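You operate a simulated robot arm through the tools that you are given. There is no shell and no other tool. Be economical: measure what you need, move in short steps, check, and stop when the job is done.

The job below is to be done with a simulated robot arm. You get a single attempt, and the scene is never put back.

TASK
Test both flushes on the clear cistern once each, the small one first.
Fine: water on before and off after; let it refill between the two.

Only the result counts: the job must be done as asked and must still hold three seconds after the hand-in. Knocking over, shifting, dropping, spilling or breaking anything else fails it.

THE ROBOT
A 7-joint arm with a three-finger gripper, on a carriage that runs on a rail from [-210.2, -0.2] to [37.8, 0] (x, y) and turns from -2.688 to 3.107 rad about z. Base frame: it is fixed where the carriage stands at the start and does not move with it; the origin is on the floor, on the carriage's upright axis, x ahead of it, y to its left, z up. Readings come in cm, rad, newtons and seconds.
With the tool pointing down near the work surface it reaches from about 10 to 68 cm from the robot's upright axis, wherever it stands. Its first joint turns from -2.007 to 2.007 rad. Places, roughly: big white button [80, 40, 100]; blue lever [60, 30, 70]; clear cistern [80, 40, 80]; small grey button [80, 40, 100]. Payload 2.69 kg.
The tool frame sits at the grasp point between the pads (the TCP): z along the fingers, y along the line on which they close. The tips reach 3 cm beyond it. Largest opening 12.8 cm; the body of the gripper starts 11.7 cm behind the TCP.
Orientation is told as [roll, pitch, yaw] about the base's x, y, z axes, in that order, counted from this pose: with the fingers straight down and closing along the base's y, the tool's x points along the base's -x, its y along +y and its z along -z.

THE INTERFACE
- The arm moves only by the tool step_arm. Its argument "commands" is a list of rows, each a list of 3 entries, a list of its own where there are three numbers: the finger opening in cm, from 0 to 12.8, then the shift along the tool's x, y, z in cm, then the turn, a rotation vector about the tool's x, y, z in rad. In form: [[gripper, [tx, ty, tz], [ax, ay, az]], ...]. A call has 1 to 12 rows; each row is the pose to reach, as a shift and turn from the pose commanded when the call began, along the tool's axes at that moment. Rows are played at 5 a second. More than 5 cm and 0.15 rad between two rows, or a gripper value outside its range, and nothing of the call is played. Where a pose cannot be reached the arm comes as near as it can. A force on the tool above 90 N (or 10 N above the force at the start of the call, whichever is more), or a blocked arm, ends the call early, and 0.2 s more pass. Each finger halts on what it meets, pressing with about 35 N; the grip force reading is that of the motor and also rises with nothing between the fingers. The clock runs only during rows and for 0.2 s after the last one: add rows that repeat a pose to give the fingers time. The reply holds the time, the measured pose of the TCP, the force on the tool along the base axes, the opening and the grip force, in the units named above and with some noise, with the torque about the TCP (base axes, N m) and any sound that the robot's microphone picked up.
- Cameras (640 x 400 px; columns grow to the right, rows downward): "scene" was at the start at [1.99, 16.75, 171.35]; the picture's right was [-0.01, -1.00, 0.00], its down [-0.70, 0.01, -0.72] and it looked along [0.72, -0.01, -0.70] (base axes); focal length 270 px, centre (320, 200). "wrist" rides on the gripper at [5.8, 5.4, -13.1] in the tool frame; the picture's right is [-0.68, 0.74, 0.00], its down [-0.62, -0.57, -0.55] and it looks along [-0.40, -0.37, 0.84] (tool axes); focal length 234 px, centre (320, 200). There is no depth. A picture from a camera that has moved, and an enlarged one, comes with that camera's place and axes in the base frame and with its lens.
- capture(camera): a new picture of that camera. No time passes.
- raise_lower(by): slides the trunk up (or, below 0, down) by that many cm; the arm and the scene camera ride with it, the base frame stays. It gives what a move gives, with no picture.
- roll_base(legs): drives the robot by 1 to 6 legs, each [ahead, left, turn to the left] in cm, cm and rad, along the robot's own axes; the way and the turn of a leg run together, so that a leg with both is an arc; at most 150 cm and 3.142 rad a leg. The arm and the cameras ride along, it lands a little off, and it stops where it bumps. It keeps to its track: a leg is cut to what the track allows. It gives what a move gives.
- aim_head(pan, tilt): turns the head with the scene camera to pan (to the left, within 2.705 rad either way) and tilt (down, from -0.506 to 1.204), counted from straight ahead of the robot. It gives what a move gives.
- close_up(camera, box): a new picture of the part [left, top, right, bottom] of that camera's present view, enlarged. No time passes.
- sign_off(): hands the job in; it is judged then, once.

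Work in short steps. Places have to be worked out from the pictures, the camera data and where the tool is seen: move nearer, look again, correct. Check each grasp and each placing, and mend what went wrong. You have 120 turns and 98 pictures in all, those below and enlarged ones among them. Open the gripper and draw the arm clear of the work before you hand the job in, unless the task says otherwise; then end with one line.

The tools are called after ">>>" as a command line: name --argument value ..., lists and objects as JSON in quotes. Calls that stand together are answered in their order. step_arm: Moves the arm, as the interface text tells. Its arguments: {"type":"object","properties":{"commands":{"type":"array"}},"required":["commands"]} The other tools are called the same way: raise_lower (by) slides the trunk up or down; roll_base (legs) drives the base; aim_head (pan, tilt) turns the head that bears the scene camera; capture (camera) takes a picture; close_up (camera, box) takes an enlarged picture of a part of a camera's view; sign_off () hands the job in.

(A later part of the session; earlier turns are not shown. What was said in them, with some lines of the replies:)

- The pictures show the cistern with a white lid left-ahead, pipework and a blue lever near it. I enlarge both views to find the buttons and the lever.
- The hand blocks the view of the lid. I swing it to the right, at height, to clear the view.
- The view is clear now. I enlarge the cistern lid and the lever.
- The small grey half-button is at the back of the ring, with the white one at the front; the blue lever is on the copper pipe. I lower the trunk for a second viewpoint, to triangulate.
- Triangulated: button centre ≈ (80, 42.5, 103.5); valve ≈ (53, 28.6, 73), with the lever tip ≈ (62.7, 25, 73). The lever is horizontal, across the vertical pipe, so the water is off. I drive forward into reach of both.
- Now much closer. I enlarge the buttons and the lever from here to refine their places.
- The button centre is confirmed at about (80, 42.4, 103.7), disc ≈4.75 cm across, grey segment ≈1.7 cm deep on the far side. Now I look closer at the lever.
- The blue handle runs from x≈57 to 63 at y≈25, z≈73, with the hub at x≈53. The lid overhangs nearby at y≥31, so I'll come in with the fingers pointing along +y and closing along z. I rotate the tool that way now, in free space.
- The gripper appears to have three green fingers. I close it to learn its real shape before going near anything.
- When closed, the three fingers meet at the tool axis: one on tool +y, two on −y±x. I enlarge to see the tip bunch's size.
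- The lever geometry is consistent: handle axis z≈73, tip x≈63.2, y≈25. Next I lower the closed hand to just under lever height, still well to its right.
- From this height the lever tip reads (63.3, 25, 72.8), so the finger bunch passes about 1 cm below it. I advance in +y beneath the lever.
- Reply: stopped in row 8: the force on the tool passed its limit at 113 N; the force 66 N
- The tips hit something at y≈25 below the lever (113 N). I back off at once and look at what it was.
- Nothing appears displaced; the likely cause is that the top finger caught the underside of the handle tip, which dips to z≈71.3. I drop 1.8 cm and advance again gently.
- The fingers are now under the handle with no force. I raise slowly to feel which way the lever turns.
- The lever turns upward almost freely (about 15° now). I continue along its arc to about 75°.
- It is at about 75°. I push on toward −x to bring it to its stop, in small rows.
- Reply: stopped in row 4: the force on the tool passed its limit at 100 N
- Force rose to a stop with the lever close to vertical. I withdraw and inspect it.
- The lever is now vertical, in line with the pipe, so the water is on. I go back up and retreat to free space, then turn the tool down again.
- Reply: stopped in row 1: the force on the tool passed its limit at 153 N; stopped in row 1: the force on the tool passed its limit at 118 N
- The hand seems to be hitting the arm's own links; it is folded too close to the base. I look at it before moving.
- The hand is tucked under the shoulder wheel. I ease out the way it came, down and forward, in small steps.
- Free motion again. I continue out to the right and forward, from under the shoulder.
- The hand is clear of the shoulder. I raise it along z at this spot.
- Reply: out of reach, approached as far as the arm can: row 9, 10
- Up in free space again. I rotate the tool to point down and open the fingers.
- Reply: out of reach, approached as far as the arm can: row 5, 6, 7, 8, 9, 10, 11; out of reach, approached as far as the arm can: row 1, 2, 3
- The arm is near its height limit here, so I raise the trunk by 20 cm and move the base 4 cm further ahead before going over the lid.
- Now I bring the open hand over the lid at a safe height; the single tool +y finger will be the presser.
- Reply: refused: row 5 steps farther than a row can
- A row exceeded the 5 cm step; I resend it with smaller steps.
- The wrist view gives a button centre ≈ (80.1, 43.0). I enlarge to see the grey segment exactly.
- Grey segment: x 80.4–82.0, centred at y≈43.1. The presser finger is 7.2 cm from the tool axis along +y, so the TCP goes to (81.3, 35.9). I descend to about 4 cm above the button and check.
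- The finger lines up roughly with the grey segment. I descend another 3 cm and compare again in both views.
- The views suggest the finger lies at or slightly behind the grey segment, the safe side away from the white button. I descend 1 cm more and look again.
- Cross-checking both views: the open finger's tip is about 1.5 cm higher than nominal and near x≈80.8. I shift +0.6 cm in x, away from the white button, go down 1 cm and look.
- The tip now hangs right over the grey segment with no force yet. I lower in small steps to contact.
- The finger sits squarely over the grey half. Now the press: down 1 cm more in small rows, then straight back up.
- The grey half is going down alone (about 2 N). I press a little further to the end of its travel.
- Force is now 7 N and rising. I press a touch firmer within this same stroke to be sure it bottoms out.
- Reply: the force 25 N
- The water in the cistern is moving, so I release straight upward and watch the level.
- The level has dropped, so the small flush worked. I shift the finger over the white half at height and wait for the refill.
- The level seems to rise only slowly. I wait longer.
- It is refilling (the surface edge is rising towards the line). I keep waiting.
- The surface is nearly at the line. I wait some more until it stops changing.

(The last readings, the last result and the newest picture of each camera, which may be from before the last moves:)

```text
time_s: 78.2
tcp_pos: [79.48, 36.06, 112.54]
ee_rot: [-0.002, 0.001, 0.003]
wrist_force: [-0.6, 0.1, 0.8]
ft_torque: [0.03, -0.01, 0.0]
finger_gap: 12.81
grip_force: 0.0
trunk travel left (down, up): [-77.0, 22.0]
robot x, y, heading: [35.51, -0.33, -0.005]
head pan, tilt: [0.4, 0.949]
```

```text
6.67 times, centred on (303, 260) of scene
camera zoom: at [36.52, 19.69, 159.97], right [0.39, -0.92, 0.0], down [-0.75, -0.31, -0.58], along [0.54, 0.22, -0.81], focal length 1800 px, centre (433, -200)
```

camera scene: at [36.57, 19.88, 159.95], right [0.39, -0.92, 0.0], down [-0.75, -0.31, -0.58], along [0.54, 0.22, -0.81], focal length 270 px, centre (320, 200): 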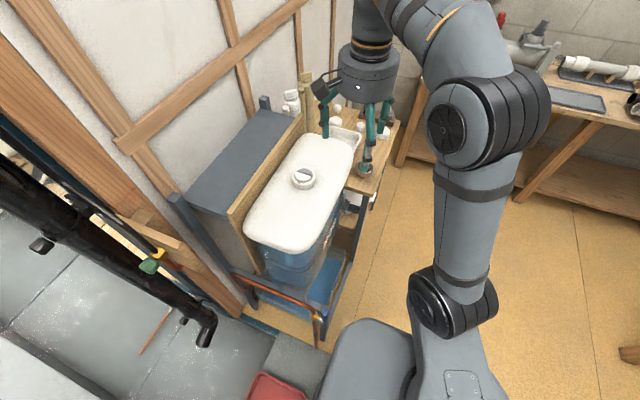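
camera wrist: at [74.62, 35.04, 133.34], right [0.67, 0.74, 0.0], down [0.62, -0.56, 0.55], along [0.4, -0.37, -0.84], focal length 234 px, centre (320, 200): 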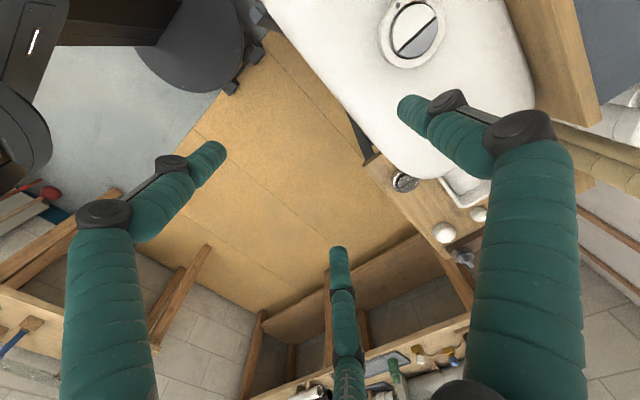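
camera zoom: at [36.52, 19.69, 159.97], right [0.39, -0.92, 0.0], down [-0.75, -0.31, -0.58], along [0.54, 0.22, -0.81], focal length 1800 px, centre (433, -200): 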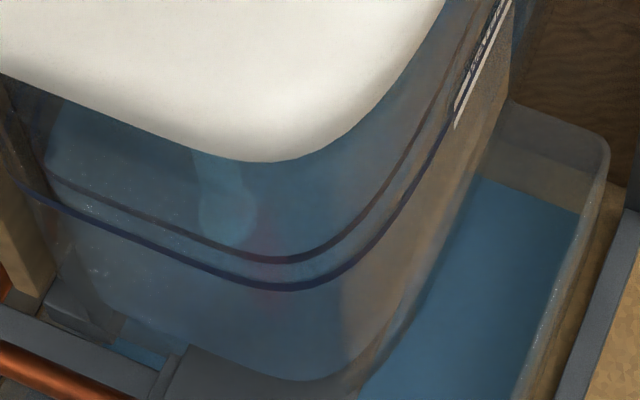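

It rose a little more. I wait once more before the second flush.

>>> step_arm --commands '[[12.8, [0, 0, 0], [0, 0, 0]], [12.8, [0, 0, 0], [0, 0, 0]], [12.8, [0, 0, 0], [0, 0, 0]], [12.8, [0, 0, 0], [0, 0, 0]], [12.8, [0, 0, 0], [0, 0, 0]], [12.8, [0, 0, 0], [0, 0, 0]], [12.8, [0, 0, 0], [0, 0, 0]], [12.8, [0, 0, 0], [0, 0, 0]], [12.8, [0, 0, 0], [0, 0, 0]], [12.8, [0, 0, 0], [0, 0, 0]], [12.8, [0, 0, 0], [0, 0, 0]], [12.8, [0, 0, 0], [0, 0, 0]]]'

>>> step_arm --commands '[[12.8, [0, 0, 0], [0, 0, 0]], [12.8, [0, 0, 0], [0, 0, 0]], [12.8, [0, 0, 0], [0, 0, 0]], [12.8, [0, 0, 0], [0, 0, 0]], [12.8, [0, 0, 0], [0, 0, 0]], [12.8, [0, 0, 0], [0, 0, 0]], [12.8, [0, 0, 0], [0, 0, 0]], [12.8, [0, 0, 0], [0, 0, 0]], [12.8, [0, 0, 0], [0, 0, 0]], [12.8, [0, 0, 0], [0, 0, 0]], [12.8, [0, 0, 0], [0, 0, 0]], [12.8, [0, 0, 0], [0, 0, 0]]]'

>>> step_arm --commands '[[12.8, [0, 0, 0], [0, 0, 0]], [12.8, [0, 0, 0], [0, 0, 0]], [12.8, [0, 0, 0], [0, 0, 0]], [12.8, [0, 0, 0], [0, 0, 0]], [12.8, [0, 0, 0], [0, 0, 0]], [12.8, [0, 0, 0], [0, 0, 0]], [12.8, [0, 0, 0], [0, 0, 0]], [12.8, [0, 0, 0], [0, 0, 0]], [12.8, [0, 0, 0], [0, 0, 0]], [12.8, [0, 0, 0], [0, 0, 0]], [12.8, [0, 0, 0], [0, 0, 0]], [12.8, [0, 0, 0], [0, 0, 0]]]'

>>> step_arm --commands '[[12.8, [0, 0, 0], [0, 0, 0]], [12.8, [0, 0, 0], [0, 0, 0]], [12.8, [0, 0, 0], [0, 0, 0]], [12.8, [0, 0, 0], [0, 0, 0]], [12.8, [0, 0, 0], [0, 0, 0]], [12.8, [0, 0, 0], [0, 0, 0]], [12.8, [0, 0, 0], [0, 0, 0]], [12.8, [0, 0, 0], [0, 0, 0]], [12.8, [0, 0, 0], [0, 0, 0]], [12.8, [0, 0, 0], [0, 0, 0]], [12.8, [0, 0, 0], [0, 0, 0]], [12.8, [0, 0, 0], [0, 0, 0]]]'

>>> close_up --camera "scene" --box '[255, 230, 351, 290]'

```text
time_s: 80.8
tcp_pos: [79.3, 36.03, 112.52]
ee_rot: [-0.001, 0.003, 0.003]
wrist_force: [-0.1, 0.5, -1.0]
ft_torque: [0.01, 0.0, -0.01]
finger_gap: 12.81
grip_force: 0.1
trunk travel left (down, up): [-77.0, 22.0]
robot x, y, heading: [36.02, 0.14, -0.003]
head pan, tilt: [0.4, 0.949]
```

```text
time_s: 83.4
tcp_pos: [79.31, 36.14, 112.54]
ee_rot: [-0.002, 0.001, 0.004]
wrist_force: [-1.2, 0.5, -0.1]
ft_torque: [-0.02, 0.04, 0.0]
finger_gap: 12.81
grip_force: 0.1
trunk travel left (down, up): [-77.0, 22.0]
robot x, y, heading: [35.98, -0.05, -0.006]
head pan, tilt: [0.4, 0.949]
```

```text
time_s: 86.0
tcp_pos: [79.25, 35.99, 112.71]
ee_rot: [-0.002, 0.001, 0.005]
wrist_force: [0.3, 0.3, 0.1]
ft_torque: [0.03, -0.03, 0.0]
finger_gap: 12.82
grip_force: 0.1
trunk travel left (down, up): [-77.0, 22.0]
robot x, y, heading: [36.04, -0.3, -0.002]
head pan, tilt: [0.4, 0.949]
```

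```text
time_s: 88.6
tcp_pos: [79.37, 36.06, 112.59]
ee_rot: [-0.001, 0.002, 0.004]
wrist_force: [-0.3, 0.3, 0.2]
ft_torque: [-0.02, 0.0, -0.01]
finger_gap: 12.8
grip_force: 0.1
trunk travel left (down, up): [-77.0, 22.0]
robot x, y, heading: [36.06, -0.05, -0.003]
head pan, tilt: [0.4, 0.949]
```

```text
6.67 times, centred on (303, 260) of scene
camera zoom: at [36.52, 19.69, 159.97], right [0.39, -0.92, 0.0], down [-0.75, -0.31, -0.58], along [0.54, 0.22, -0.81], focal length 1800 px, centre (433, -200)
```

zoom: 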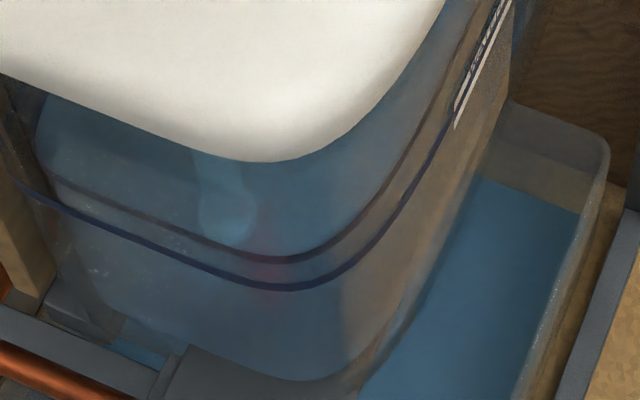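

It is still creeping up, with the surface now within the line band. I wait another ten seconds.

>>> step_arm --commands '[[12.8, [0, 0, 0], [0, 0, 0]], [12.8, [0, 0, 0], [0, 0, 0]], [12.8, [0, 0, 0], [0, 0, 0]], [12.8, [0, 0, 0], [0, 0, 0]], [12.8, [0, 0, 0], [0, 0, 0]], [12.8, [0, 0, 0], [0, 0, 0]], [12.8, [0, 0, 0], [0, 0, 0]], [12.8, [0, 0, 0], [0, 0, 0]], [12.8, [0, 0, 0], [0, 0, 0]], [12.8, [0, 0, 0], [0, 0, 0]], [12.8, [0, 0, 0], [0, 0, 0]], [12.8, [0, 0, 0], [0, 0, 0]]]'

>>> step_arm --commands '[[12.8, [0, 0, 0], [0, 0, 0]], [12.8, [0, 0, 0], [0, 0, 0]], [12.8, [0, 0, 0], [0, 0, 0]], [12.8, [0, 0, 0], [0, 0, 0]], [12.8, [0, 0, 0], [0, 0, 0]], [12.8, [0, 0, 0], [0, 0, 0]], [12.8, [0, 0, 0], [0, 0, 0]], [12.8, [0, 0, 0], [0, 0, 0]], [12.8, [0, 0, 0], [0, 0, 0]], [12.8, [0, 0, 0], [0, 0, 0]], [12.8, [0, 0, 0], [0, 0, 0]], [12.8, [0, 0, 0], [0, 0, 0]]]'

>>> step_arm --commands '[[12.8, [0, 0, 0], [0, 0, 0]], [12.8, [0, 0, 0], [0, 0, 0]], [12.8, [0, 0, 0], [0, 0, 0]], [12.8, [0, 0, 0], [0, 0, 0]], [12.8, [0, 0, 0], [0, 0, 0]], [12.8, [0, 0, 0], [0, 0, 0]], [12.8, [0, 0, 0], [0, 0, 0]], [12.8, [0, 0, 0], [0, 0, 0]], [12.8, [0, 0, 0], [0, 0, 0]], [12.8, [0, 0, 0], [0, 0, 0]], [12.8, [0, 0, 0], [0, 0, 0]], [12.8, [0, 0, 0], [0, 0, 0]]]'

>>> step_arm --commands '[[12.8, [0, 0, 0], [0, 0, 0]], [12.8, [0, 0, 0], [0, 0, 0]], [12.8, [0, 0, 0], [0, 0, 0]], [12.8, [0, 0, 0], [0, 0, 0]], [12.8, [0, 0, 0], [0, 0, 0]], [12.8, [0, 0, 0], [0, 0, 0]], [12.8, [0, 0, 0], [0, 0, 0]], [12.8, [0, 0, 0], [0, 0, 0]], [12.8, [0, 0, 0], [0, 0, 0]], [12.8, [0, 0, 0], [0, 0, 0]], [12.8, [0, 0, 0], [0, 0, 0]], [12.8, [0, 0, 0], [0, 0, 0]]]'

>>> close_up --camera "scene" --box '[255, 230, 351, 290]'

```text
time_s: 91.2
tcp_pos: [79.26, 36.13, 112.59]
ee_rot: [-0.003, 0.002, 0.003]
wrist_force: [0.2, 0.3, 0.0]
ft_torque: [0.01, 0.01, -0.02]
finger_gap: 12.77
grip_force: 0.1
trunk travel left (down, up): [-77.0, 22.0]
robot x, y, heading: [36.04, 0.24, -0.004]
head pan, tilt: [0.4, 0.949]
```

```text
time_s: 93.8
tcp_pos: [79.3, 36.17, 112.45]
ee_rot: [-0.003, 0.002, 0.003]
wrist_force: [0.0, 0.7, 0.3]
ft_torque: [0.01, -0.02, -0.02]
finger_gap: 12.79
grip_force: 0.1
trunk travel left (down, up): [-77.0, 22.0]
robot x, y, heading: [36.16, 0.12, -0.001]
head pan, tilt: [0.4, 0.949]
```

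```text
time_s: 96.4
tcp_pos: [79.39, 36.07, 112.57]
ee_rot: [-0.001, 0.001, 0.004]
wrist_force: [0.0, 0.2, 0.9]
ft_torque: [-0.01, 0.0, 0.0]
finger_gap: 12.78
grip_force: 0.1
trunk travel left (down, up): [-77.0, 22.0]
robot x, y, heading: [36.19, 0.3, -0.001]
head pan, tilt: [0.4, 0.949]
```

```text
time_s: 99.0
tcp_pos: [79.35, 36.05, 112.68]
ee_rot: [-0.004, 0.002, 0.003]
wrist_force: [-1.0, 0.8, 0.1]
ft_torque: [0.04, 0.01, 0.02]
finger_gap: 12.81
grip_force: 0.1
trunk travel left (down, up): [-77.0, 22.0]
robot x, y, heading: [35.89, -0.03, -0.006]
head pan, tilt: [0.4, 0.949]
```

```text
6.67 times, centred on (303, 260) of scene
camera zoom: at [36.52, 19.69, 159.97], right [0.39, -0.92, 0.0], down [-0.75, -0.31, -0.58], along [0.54, 0.22, -0.81], focal length 1800 px, centre (433, -200)
```

zoom: 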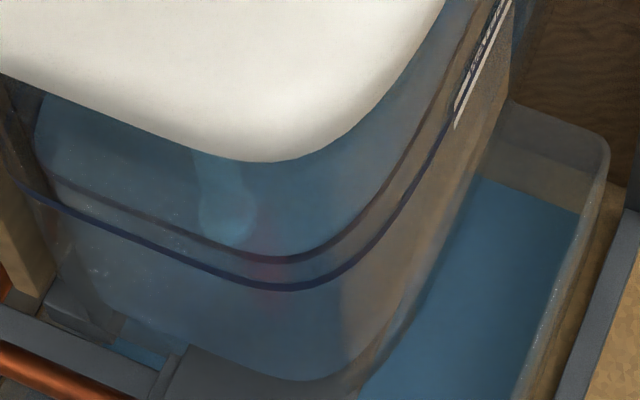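

The level is unchanged, so the refill is complete. I lower the finger to just over the white half and check.

>>> step_arm --commands '[[12.8, [0, 0, 2.5], [0, 0, 0]], [12.8, [0, 0, 5], [0, 0, 0]], [12.8, [0, 0, 6.5], [0, 0, 0]], [12.8, [0, 0, 7], [0, 0, 0]]]'

>>> close_up --camera "scene" --box '[280, 150, 344, 190]'

```text
time_s: 100.0
tcp_pos: [79.35, 36.02, 105.55]
ee_rot: [-0.003, 0.001, 0.004]
wrist_force: [-0.1, -0.4, -0.6]
ft_torque: [-0.03, 0.0, 0.02]
finger_gap: 12.79
grip_force: 0.0
trunk travel left (down, up): [-77.0, 22.0]
robot x, y, heading: [35.6, 0.05, -0.003]
head pan, tilt: [0.4, 0.949]
```

```text
10.00 times, centred on (312, 170) of scene
camera zoom: at [36.52, 19.69, 159.97], right [0.39, -0.92, 0.0], down [-0.75, -0.31, -0.58], along [0.54, 0.22, -0.81], focal length 2700 px, centre (400, 500)
```

zoom: 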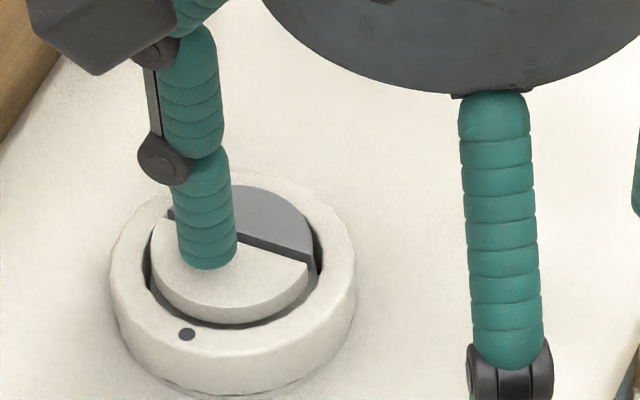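

The finger is over white, clear of the divider. I shift 0.5 cm toward its middle and press as before.

>>> step_arm --commands '[[12.8, [0, -0.5, 0], [0, 0, 0]], [12.8, [0, -0.5, 0.4], [0, 0, 0]], [12.8, [0, -0.5, 0.8], [0, 0, 0]], [12.8, [0, -0.5, 1.1], [0, 0, 0]], [12.8, [0, -0.5, 1.4], [0, 0, 0]], [12.8, [0, -0.5, 1.6], [0, 0, 0]]]'

>>> close_up --camera "scene" --box '[280, 150, 344, 190]'

```text
time_s: 101.4
tcp_pos: [79.43, 35.6, 104.08]
ee_rot: [0.001, 0.0, 0.004]
wrist_force: [1.1, 1.7, 10.3]
ft_torque: [0.69, 0.04, 0.02]
finger_gap: 12.81
grip_force: 0.0
trunk travel left (down, up): [-77.0, 22.0]
robot x, y, heading: [35.81, 0.15, -0.005]
head pan, tilt: [0.4, 0.949]
```

```text
10.00 times, centred on (312, 170) of scene
camera zoom: at [36.43, 19.63, 160.0], right [0.39, -0.92, 0.0], down [-0.75, -0.31, -0.58], along [0.54, 0.22, -0.81], focal length 2700 px, centre (400, 500)
```

zoom: 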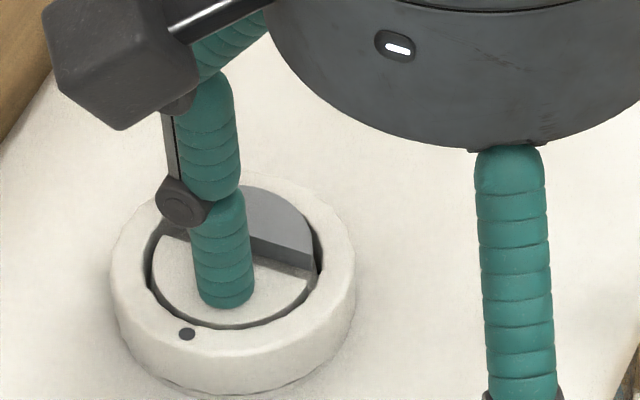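

The white half is down by itself, at 10 N. I press to bottom within this stroke as before, hold briefly, then release upward.

>>> step_arm --commands '[[12.8, [0, 0, 0.3], [0, 0, 0]], [12.8, [0, 0, 0.5], [0, 0, 0]], [12.8, [0, 0, 0.5], [0, 0, 0]], [12.8, [0, 0, 0.5], [0, 0, 0]], [12.8, [0, 0, -1], [0, 0, 0]], [12.8, [0, 0, -4], [0, 0, 0]], [12.8, [0, 0, -8], [0, 0, 0]], [12.8, [0, 0, -12], [0, 0, 0]], [12.8, [0, 0, -16], [0, 0, 0]]]'

>>> close_up --camera "scene" --box '[240, 140, 368, 290]'

```text
time_s: 103.4
tcp_pos: [79.39, 35.67, 120.14]
ee_rot: [-0.001, 0.002, 0.002]
wrist_force: [-0.8, -0.7, 0.3]
ft_torque: [-0.03, 0.04, -0.01]
finger_gap: 12.8
grip_force: 0.0
trunk travel left (down, up): [-77.0, 22.0]
robot x, y, heading: [35.97, 0.16, 0.0]
head pan, tilt: [0.4, 0.949]
```

```text
2.67 times, centred on (304, 215) of scene
camera zoom: at [36.5, 19.72, 159.96], right [0.39, -0.92, 0.0], down [-0.75, -0.31, -0.58], along [0.54, 0.22, -0.81], focal length 720 px, centre (363, 160)
```

zoom: 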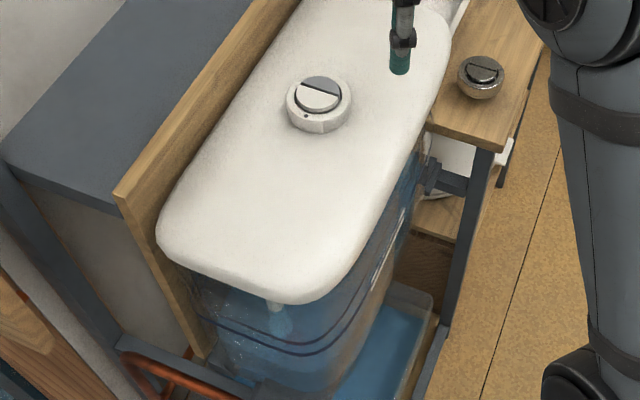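

The level dropped again: the big flush worked. Now the water goes off. I lift away from the lid to the right, closing the fingers.

>>> step_arm --commands '[[12.8, [0, -4.5, -0.5], [0, 0, 0]], [12.8, [0.5, -9, -1], [0, 0, 0]], [12.8, [1, -13.5, -1], [0, 0, 0]], [12.8, [2, -18, -1], [0, 0, 0]], [10, [3, -22, -1], [0, 0, 0]], [6, [4, -26, -1], [0, 0, 0]], [2, [5, -30, -1], [0, 0, 0]], [0, [6, -34, -1], [0, 0, 0]], [0, [7, -37, -1], [0, 0, 0]], [0, [7, -37, -1], [0, 0, 0]]]'

>>> roll_base --legs '[[-26, 0, 0]]'

```text
time_s: 105.6
tcp_pos: [72.58, -1.44, 120.88]
ee_rot: [-0.001, 0.003, 0.006]
wrist_force: [0.9, 0.7, 0.2]
ft_torque: [-0.03, 0.0, -0.01]
finger_gap: 3.49
grip_force: 0.8
trunk travel left (down, up): [-77.0, 22.0]
robot x, y, heading: [35.95, 0.05, -0.003]
head pan, tilt: [0.4, 0.949]
```

```text
time_s: 107.4
tcp_pos: [46.6, -1.6, 121.1]
ee_rot: [-0.002, 0.003, 0.001]
wrist_force: [-0.5, 0.4, 0.2]
ft_torque: [0.02, -0.06, 0.0]
finger_gap: 0.2
grip_force: 31.4
trunk travel left (down, up): [-77.0, 22.0]
robot x, y, heading: [9.84, -0.04, -0.012]
head pan, tilt: [0.4, 0.949]
```

The base is back at x≈10. I tilt the closed hand by 0.6 rad so the fingers point down and left, then lower the trunk by 20.

>>> step_arm --commands '[[0, [0, 0, 0], [-0.12, 0, 0]], [0, [0, 0, 0], [-0.24, 0, 0]], [0, [0, 0, 0], [-0.36, 0, 0]], [0, [0, 0, 0], [-0.48, 0, 0]], [0, [0, 0, 0], [-0.6, 0, 0]], [0, [0, 0, 0], [-0.6, 0, 0]]]'

>>> raise_lower --by -20

>>> aim_head --pan -0.1 --tilt 0.9

>>> capture --camera "scene"

```text
time_s: 108.8
tcp_pos: [46.62, -1.47, 121.01]
ee_rot: [0.6, 0.0, -0.001]
wrist_force: [1.8, 0.2, 0.4]
ft_torque: [-0.01, -0.02, 0.0]
finger_gap: 0.21
grip_force: 31.4
trunk travel left (down, up): [-77.0, 22.0]
robot x, y, heading: [10.02, 0.32, -0.007]
head pan, tilt: [0.4, 0.949]
```

```text
time_s: 111.0
tcp_pos: [46.56, -1.43, 101.07]
ee_rot: [0.599, 0.003, 0.001]
wrist_force: [-0.1, -0.2, -0.1]
ft_torque: [0.0, 0.01, -0.01]
finger_gap: 0.2
grip_force: 31.4
trunk travel left (down, up): [-57.0, 42.0]
robot x, y, heading: [10.31, 0.07, -0.012]
head pan, tilt: [0.4, 0.949]
```

```text
time_s: 111.9
tcp_pos: [46.7, -1.63, 101.06]
ee_rot: [0.599, 0.001, -0.002]
wrist_force: [0.0, -0.8, -0.6]
ft_torque: [0.0, 0.02, -0.02]
finger_gap: 0.22
grip_force: 31.2
trunk travel left (down, up): [-57.0, 42.0]
robot x, y, heading: [10.2, 0.05, -0.007]
head pan, tilt: [-0.099, 0.901]
```

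```text
20 pictures are left
camera scene: at [11.47, 16.09, 140.33], right [-0.1, -0.99, 0.0], down [-0.78, 0.08, -0.62], along [0.62, -0.06, -0.78], focal length 270 px, centre (320, 200)
```

scene: 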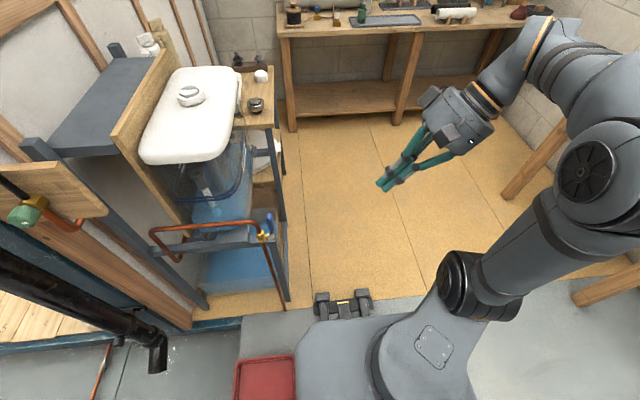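

The hand is clear. I move it to the near (−x) side of the upright lever, stopping a few cm short to check.

>>> step_arm --commands '[[0, [-0.6, 0.25, 4.7], [0, 0, 0]], [0, [-1.3, 0.5, 9.4], [0, 0, 0]], [0, [-2, 0.8, 14.1], [0, 0, 0]], [0, [-2.7, 1.01, 18.9], [0, 0, 0]], [0, [-2.7, 3, 22], [0, 0, 0]], [0, [-2.7, 5.2, 25], [0, 0, 0]], [0, [-2.7, 7.42, 28.2], [0, 0, 0]], [0, [-2.7, 7.42, 28.2], [0, 0, 0]]]'

>>> close_up --camera "scene" --box '[220, 190, 348, 270]'

>>> capture --camera "wrist"

```text
time_s: 113.7
tcp_pos: [49.42, 20.58, 81.77]
ee_rot: [0.598, 0.001, 0.0]
wrist_force: [0.7, 0.3, 0.7]
ft_torque: [-0.02, 0.01, -0.03]
finger_gap: 0.2
grip_force: 31.2
trunk travel left (down, up): [-57.0, 42.0]
robot x, y, heading: [10.14, 0.27, -0.012]
head pan, tilt: [-0.099, 0.901]
```

```text
5.00 times, centred on (284, 230) of scene
camera zoom: at [11.47, 16.1, 140.33], right [-0.11, -0.99, 0.0], down [-0.78, 0.08, -0.62], along [0.62, -0.07, -0.78], focal length 1350 px, centre (500, 50)
```

zoom: 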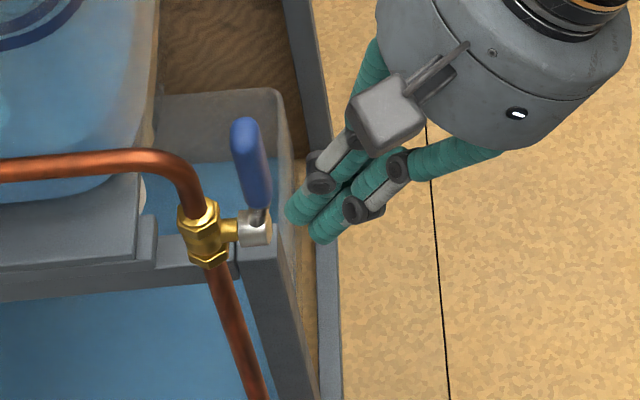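

```text
18 pictures are left
camera wrist: at [43.49, 17.64, 95.72], right [0.68, 0.61, 0.41], down [0.62, -0.78, 0.13], along [0.4, 0.16, -0.9], focal length 234 px, centre (320, 200)
```

wrist: 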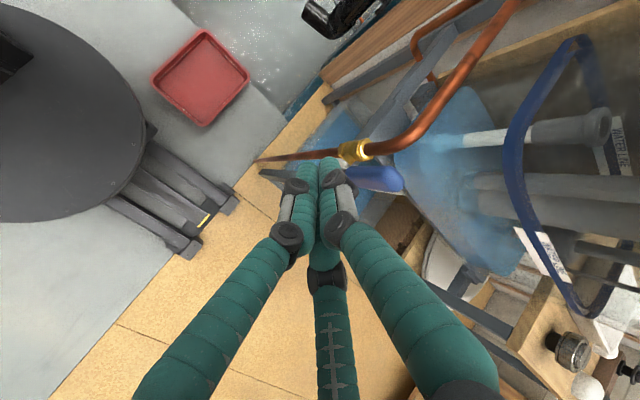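

The geometry checks out: the fingers are 3 cm to the near side of the upright lever, with about 1.4 cm clearance. I advance alongside it and begin pushing +x.

>>> step_arm --commands '[[0, [0, 1.6, 1.1], [0, 0, 0]], [0, [0, 3.1, 2.15], [0, 0, 0]], [0, [-1, 3.1, 2.15], [0, 0, 0]], [0, [-2, 3.1, 2.15], [0, 0, 0]], [0, [-3, 3.1, 2.15], [0, 0, 0]], [0, [-4, 3.1, 2.15], [0, 0, 0]], [0, [-5, 3.1, 2.15], [0, 0, 0]]]'

>>> close_up --camera "scene" --box '[220, 190, 348, 270]'

```text
time_s: 115.3
tcp_pos: [54.33, 24.35, 81.76]
ee_rot: [0.599, 0.004, 0.001]
wrist_force: [-0.2, -0.1, -0.4]
ft_torque: [0.01, 0.01, 0.01]
finger_gap: 0.21
grip_force: 31.5
trunk travel left (down, up): [-57.0, 42.0]
robot x, y, heading: [10.3, 0.49, -0.006]
head pan, tilt: [-0.099, 0.901]
```

```text
5.00 times, centred on (284, 230) of scene
camera zoom: at [11.49, 16.09, 140.33], right [-0.11, -0.99, 0.0], down [-0.78, 0.08, -0.62], along [0.62, -0.07, -0.78], focal length 1350 px, centre (500, 50)
```

zoom: 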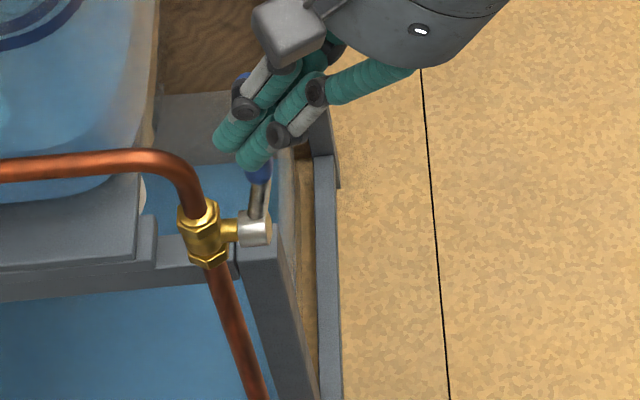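

The lever is turning back freely (about 55–60° now). I follow its arc forward and down toward horizontal.

>>> step_arm --commands '[[0, [-1.1, 0, 0], [0, 0, 0]], [0, [-2.2, -0.17, -0.1], [0, 0, 0]], [0, [-3.2, -0.5, 0.1], [0, 0, 0]], [0, [-4.2, -0.81, 0.3], [0, 0, 0]], [0, [-5.0, -1.2, 0.85], [0, 0, 0]], [0, [-5.7, -1.54, 1.37], [0, 0, 0]], [0, [-6.2, -2.0, 2.0], [0, 0, 0]], [0, [-6.7, -2.44, 2.69], [0, 0, 0]]]'

>>> close_up --camera "scene" --box '[220, 190, 348, 270]'

```text
time_s: 117.1
tcp_pos: [60.97, 23.87, 78.09]
ee_rot: [0.599, 0.0, 0.002]
wrist_force: [0.0, 0.0, -0.4]
ft_torque: [-0.01, 0.0, -0.02]
finger_gap: 0.2
grip_force: 31.0
trunk travel left (down, up): [-57.0, 42.0]
robot x, y, heading: [10.23, 0.37, -0.005]
head pan, tilt: [-0.099, 0.901]
```

```text
5.00 times, centred on (284, 230) of scene
camera zoom: at [11.49, 16.09, 140.33], right [-0.11, -0.99, 0.0], down [-0.78, 0.08, -0.62], along [0.62, -0.07, -0.78], focal length 1350 px, centre (500, 50)
```

zoom: 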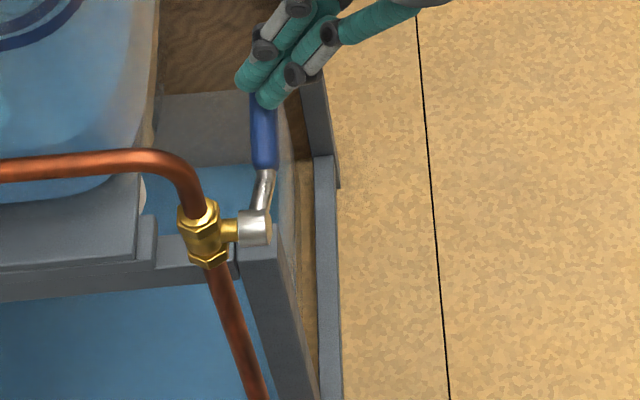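

Nearly down. I press straight down on the handle, slightly nearer the hub, until it meets its stop.

>>> step_arm --commands '[[0, [0.5, -0.28, 0.41], [0, 0, 0]], [0, [0.8, -0.56, 0.82], [0, 0, 0]], [0, [0.8, -0.85, 1.24], [0, 0, 0]], [0, [0.8, -1.13, 1.65], [0, 0, 0]], [0, [0.8, -1.35, 1.98], [0, 0, 0]], [0, [0.8, -1.52, 2.23], [0, 0, 0]]]'

>>> close_up --camera "scene" --box '[220, 190, 348, 270]'

```text
time_s: 118.5
tcp_pos: [60.13, 23.64, 75.78]
ee_rot: [0.601, 0.0, -0.003]
wrist_force: [-0.7, -4.2, 20.1]
ft_torque: [0.06, 0.18, -0.01]
finger_gap: 0.21
grip_force: 31.0
trunk travel left (down, up): [-57.0, 42.0]
robot x, y, heading: [9.93, 0.03, 0.0]
head pan, tilt: [-0.099, 0.901]
```

```text
5.00 times, centred on (284, 230) of scene
camera zoom: at [11.27, 15.93, 140.4], right [-0.11, -0.99, 0.0], down [-0.78, 0.08, -0.62], along [0.62, -0.06, -0.78], focal length 1350 px, centre (500, 50)
```

zoom: 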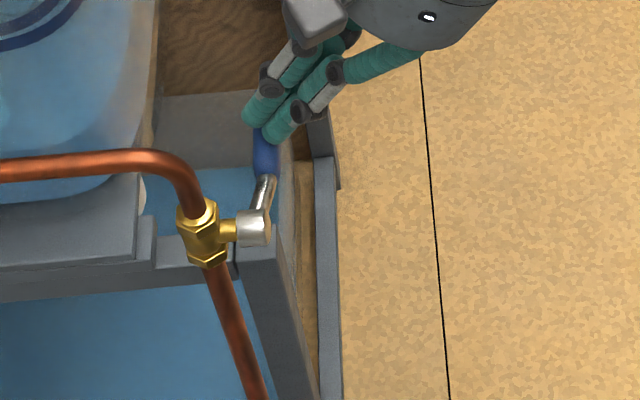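

20 N upward with the tip at z≈73.3, so the lever is at its stop. I withdraw along the finger axis and inspect.

>>> step_arm --commands '[[0, [0, 0, -2], [0, 0, 0]], [0, [0, -1, -6], [0, 0, 0]], [0, [0, -2.5, -10.5], [0, 0, 0]], [0, [0, -4, -15], [0, 0, 0]], [0, [0, -5.5, -19.5], [0, 0, 0]], [2, [0, -7, -24], [0, 0, 0]], [6, [0, -8.5, -27], [0, 0, 0]], [12.8, [0, -8.5, -27], [0, 0, 0]], [12.8, [0, -8.5, -27], [0, 0, 0]], [12.8, [0, -8.5, -27], [0, 0, 0]], [12.8, [0, -8.5, -27], [0, 0, 0]]]'

>>> close_up --camera "scene" --box '[252, 200, 316, 240]'

>>> capture --camera "scene"

>>> capture --camera "wrist"

```text
time_s: 120.9
tcp_pos: [60.1, 1.56, 93.24]
ee_rot: [0.599, 0.003, 0.001]
wrist_force: [0.5, -0.1, -0.7]
ft_torque: [-0.01, 0.0, 0.0]
finger_gap: 9.84
grip_force: 0.0
trunk travel left (down, up): [-57.0, 42.0]
robot x, y, heading: [10.07, 0.05, -0.012]
head pan, tilt: [-0.099, 0.901]
```

```text
10.00 times, centred on (284, 220) of scene
camera zoom: at [11.47, 16.09, 140.33], right [-0.11, -0.99, 0.0], down [-0.78, 0.08, -0.62], along [0.62, -0.07, -0.78], focal length 2700 px, centre (680, 0)
```

zoom: 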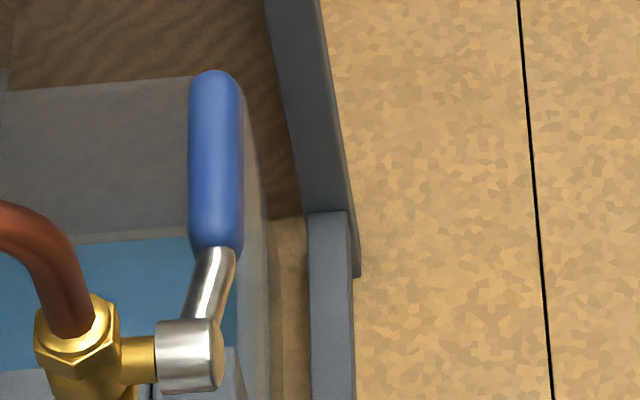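

```text
13 pictures are left
camera scene: at [11.47, 16.09, 140.33], right [-0.11, -0.99, 0.0], down [-0.78, 0.08, -0.62], along [0.62, -0.07, -0.78], focal length 270 px, centre (320, 200)
```

scene: 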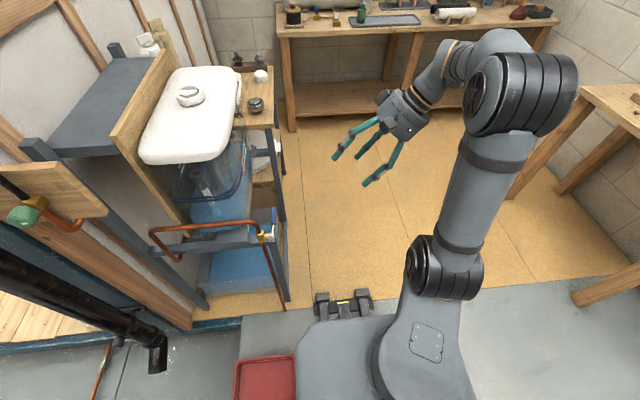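

```text
12 pictures are left
camera wrist: at [54.31, -1.3, 107.08], right [0.68, 0.61, 0.41], down [0.62, -0.78, 0.13], along [0.4, 0.17, -0.9], focal length 234 px, centre (320, 200)
```

wrist: 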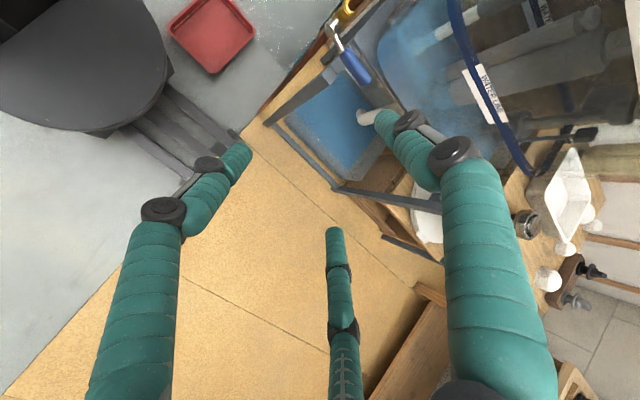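

The lever looks back in its original horizontal position. To be sure the water is off, I compare the cistern level over a few seconds.

>>> close_up --camera "scene" --box '[165, 145, 261, 225]'

>>> step_arm --commands '[[12.8, [0, 0, 0], [0, 0, 0]], [12.8, [0, 0, 0], [0, 0, 0]], [12.8, [0, 0, 0], [0, 0, 0]], [12.8, [0, 0, 0], [0, 0, 0]], [12.8, [0, 0, 0], [0, 0, 0]], [12.8, [0, 0, 0], [0, 0, 0]], [12.8, [0, 0, 0], [0, 0, 0]], [12.8, [0, 0, 0], [0, 0, 0]], [12.8, [0, 0, 0], [0, 0, 0]], [12.8, [0, 0, 0], [0, 0, 0]], [12.8, [0, 0, 0], [0, 0, 0]], [12.8, [0, 0, 0], [0, 0, 0]]]'

>>> step_arm --commands '[[12.8, [0, 0, 0], [0, 0, 0]], [12.8, [0, 0, 0], [0, 0, 0]], [12.8, [0, 0, 0], [0, 0, 0]], [12.8, [0, 0, 0], [0, 0, 0]], [12.8, [0, 0, 0], [0, 0, 0]], [12.8, [0, 0, 0], [0, 0, 0]], [12.8, [0, 0, 0], [0, 0, 0]], [12.8, [0, 0, 0], [0, 0, 0]], [12.8, [0, 0, 0], [0, 0, 0]], [12.8, [0, 0, 0], [0, 0, 0]], [12.8, [0, 0, 0], [0, 0, 0]], [12.8, [0, 0, 0], [0, 0, 0]]]'

>>> step_arm --commands '[[12.8, [0, 0, 0], [0, 0, 0]], [12.8, [0, 0, 0], [0, 0, 0]], [12.8, [0, 0, 0], [0, 0, 0]], [12.8, [0, 0, 0], [0, 0, 0]], [12.8, [0, 0, 0], [0, 0, 0]], [12.8, [0, 0, 0], [0, 0, 0]], [12.8, [0, 0, 0], [0, 0, 0]], [12.8, [0, 0, 0], [0, 0, 0]], [12.8, [0, 0, 0], [0, 0, 0]], [12.8, [0, 0, 0], [0, 0, 0]], [12.8, [0, 0, 0], [0, 0, 0]], [12.8, [0, 0, 0], [0, 0, 0]]]'

>>> close_up --camera "scene" --box '[165, 145, 261, 225]'

```text
5.00 times, centred on (213, 185) of scene
camera zoom: at [11.47, 16.09, 140.33], right [-0.11, -0.99, 0.0], down [-0.78, 0.08, -0.62], along [0.62, -0.07, -0.78], focal length 1350 px, centre (855, 275)
```

zoom: 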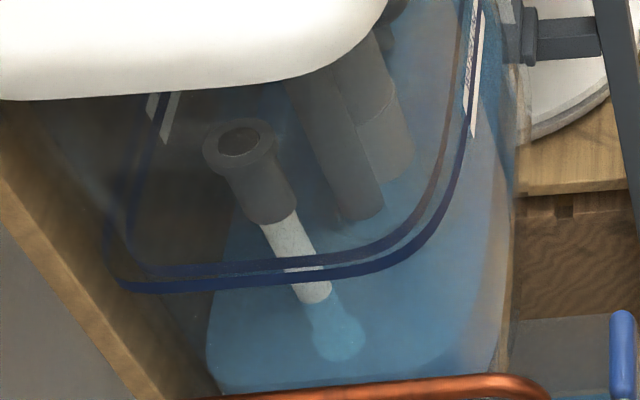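

```text
time_s: 123.5
tcp_pos: [60.27, 1.59, 93.16]
ee_rot: [0.599, 0.002, 0.001]
wrist_force: [0.5, -0.1, -1.2]
ft_torque: [-0.01, 0.01, 0.08]
finger_gap: 12.79
grip_force: 0.1
trunk travel left (down, up): [-57.0, 42.0]
robot x, y, heading: [10.15, 0.27, -0.008]
head pan, tilt: [-0.099, 0.901]
```

```text
time_s: 126.1
tcp_pos: [60.13, 1.56, 93.21]
ee_rot: [0.6, 0.002, 0.004]
wrist_force: [0.1, 0.2, 0.4]
ft_torque: [0.03, -0.02, 0.01]
finger_gap: 12.81
grip_force: 0.0
trunk travel left (down, up): [-57.0, 42.0]
robot x, y, heading: [10.03, 0.04, -0.007]
head pan, tilt: [-0.099, 0.901]
```

```text
time_s: 128.7
tcp_pos: [60.24, 1.55, 93.2]
ee_rot: [0.597, 0.004, 0.002]
wrist_force: [-0.2, 0.7, 0.5]
ft_torque: [0.0, 0.01, 0.01]
finger_gap: 12.78
grip_force: 0.0
trunk travel left (down, up): [-57.0, 42.0]
robot x, y, heading: [9.95, 0.08, -0.007]
head pan, tilt: [-0.099, 0.901]
```

```text
5.00 times, centred on (213, 185) of scene
camera zoom: at [11.47, 16.09, 140.34], right [-0.11, -0.99, 0.0], down [-0.78, 0.08, -0.62], along [0.62, -0.07, -0.78], focal length 1350 px, centre (855, 275)
```

zoom: 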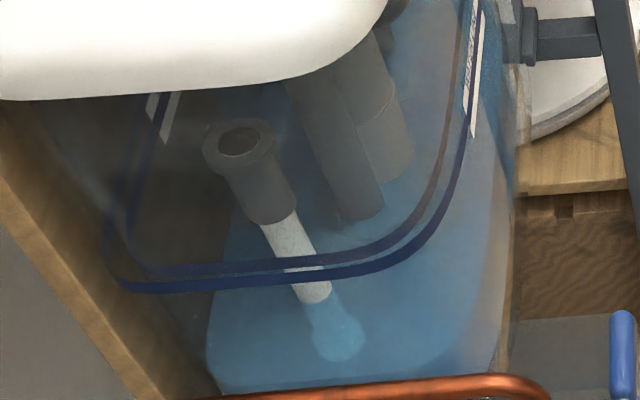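

The level has not changed over 8 s, so the water is off. Both flushes are done, and the hand is open and clear of the work.

>>> sign_off

```text
The job is handed in.
```

I turned the water on, pressed the small flush, let the cistern refill to its line, pressed the big flush, then shut the water off; the level held steady for about 8 s before I handed the job in.
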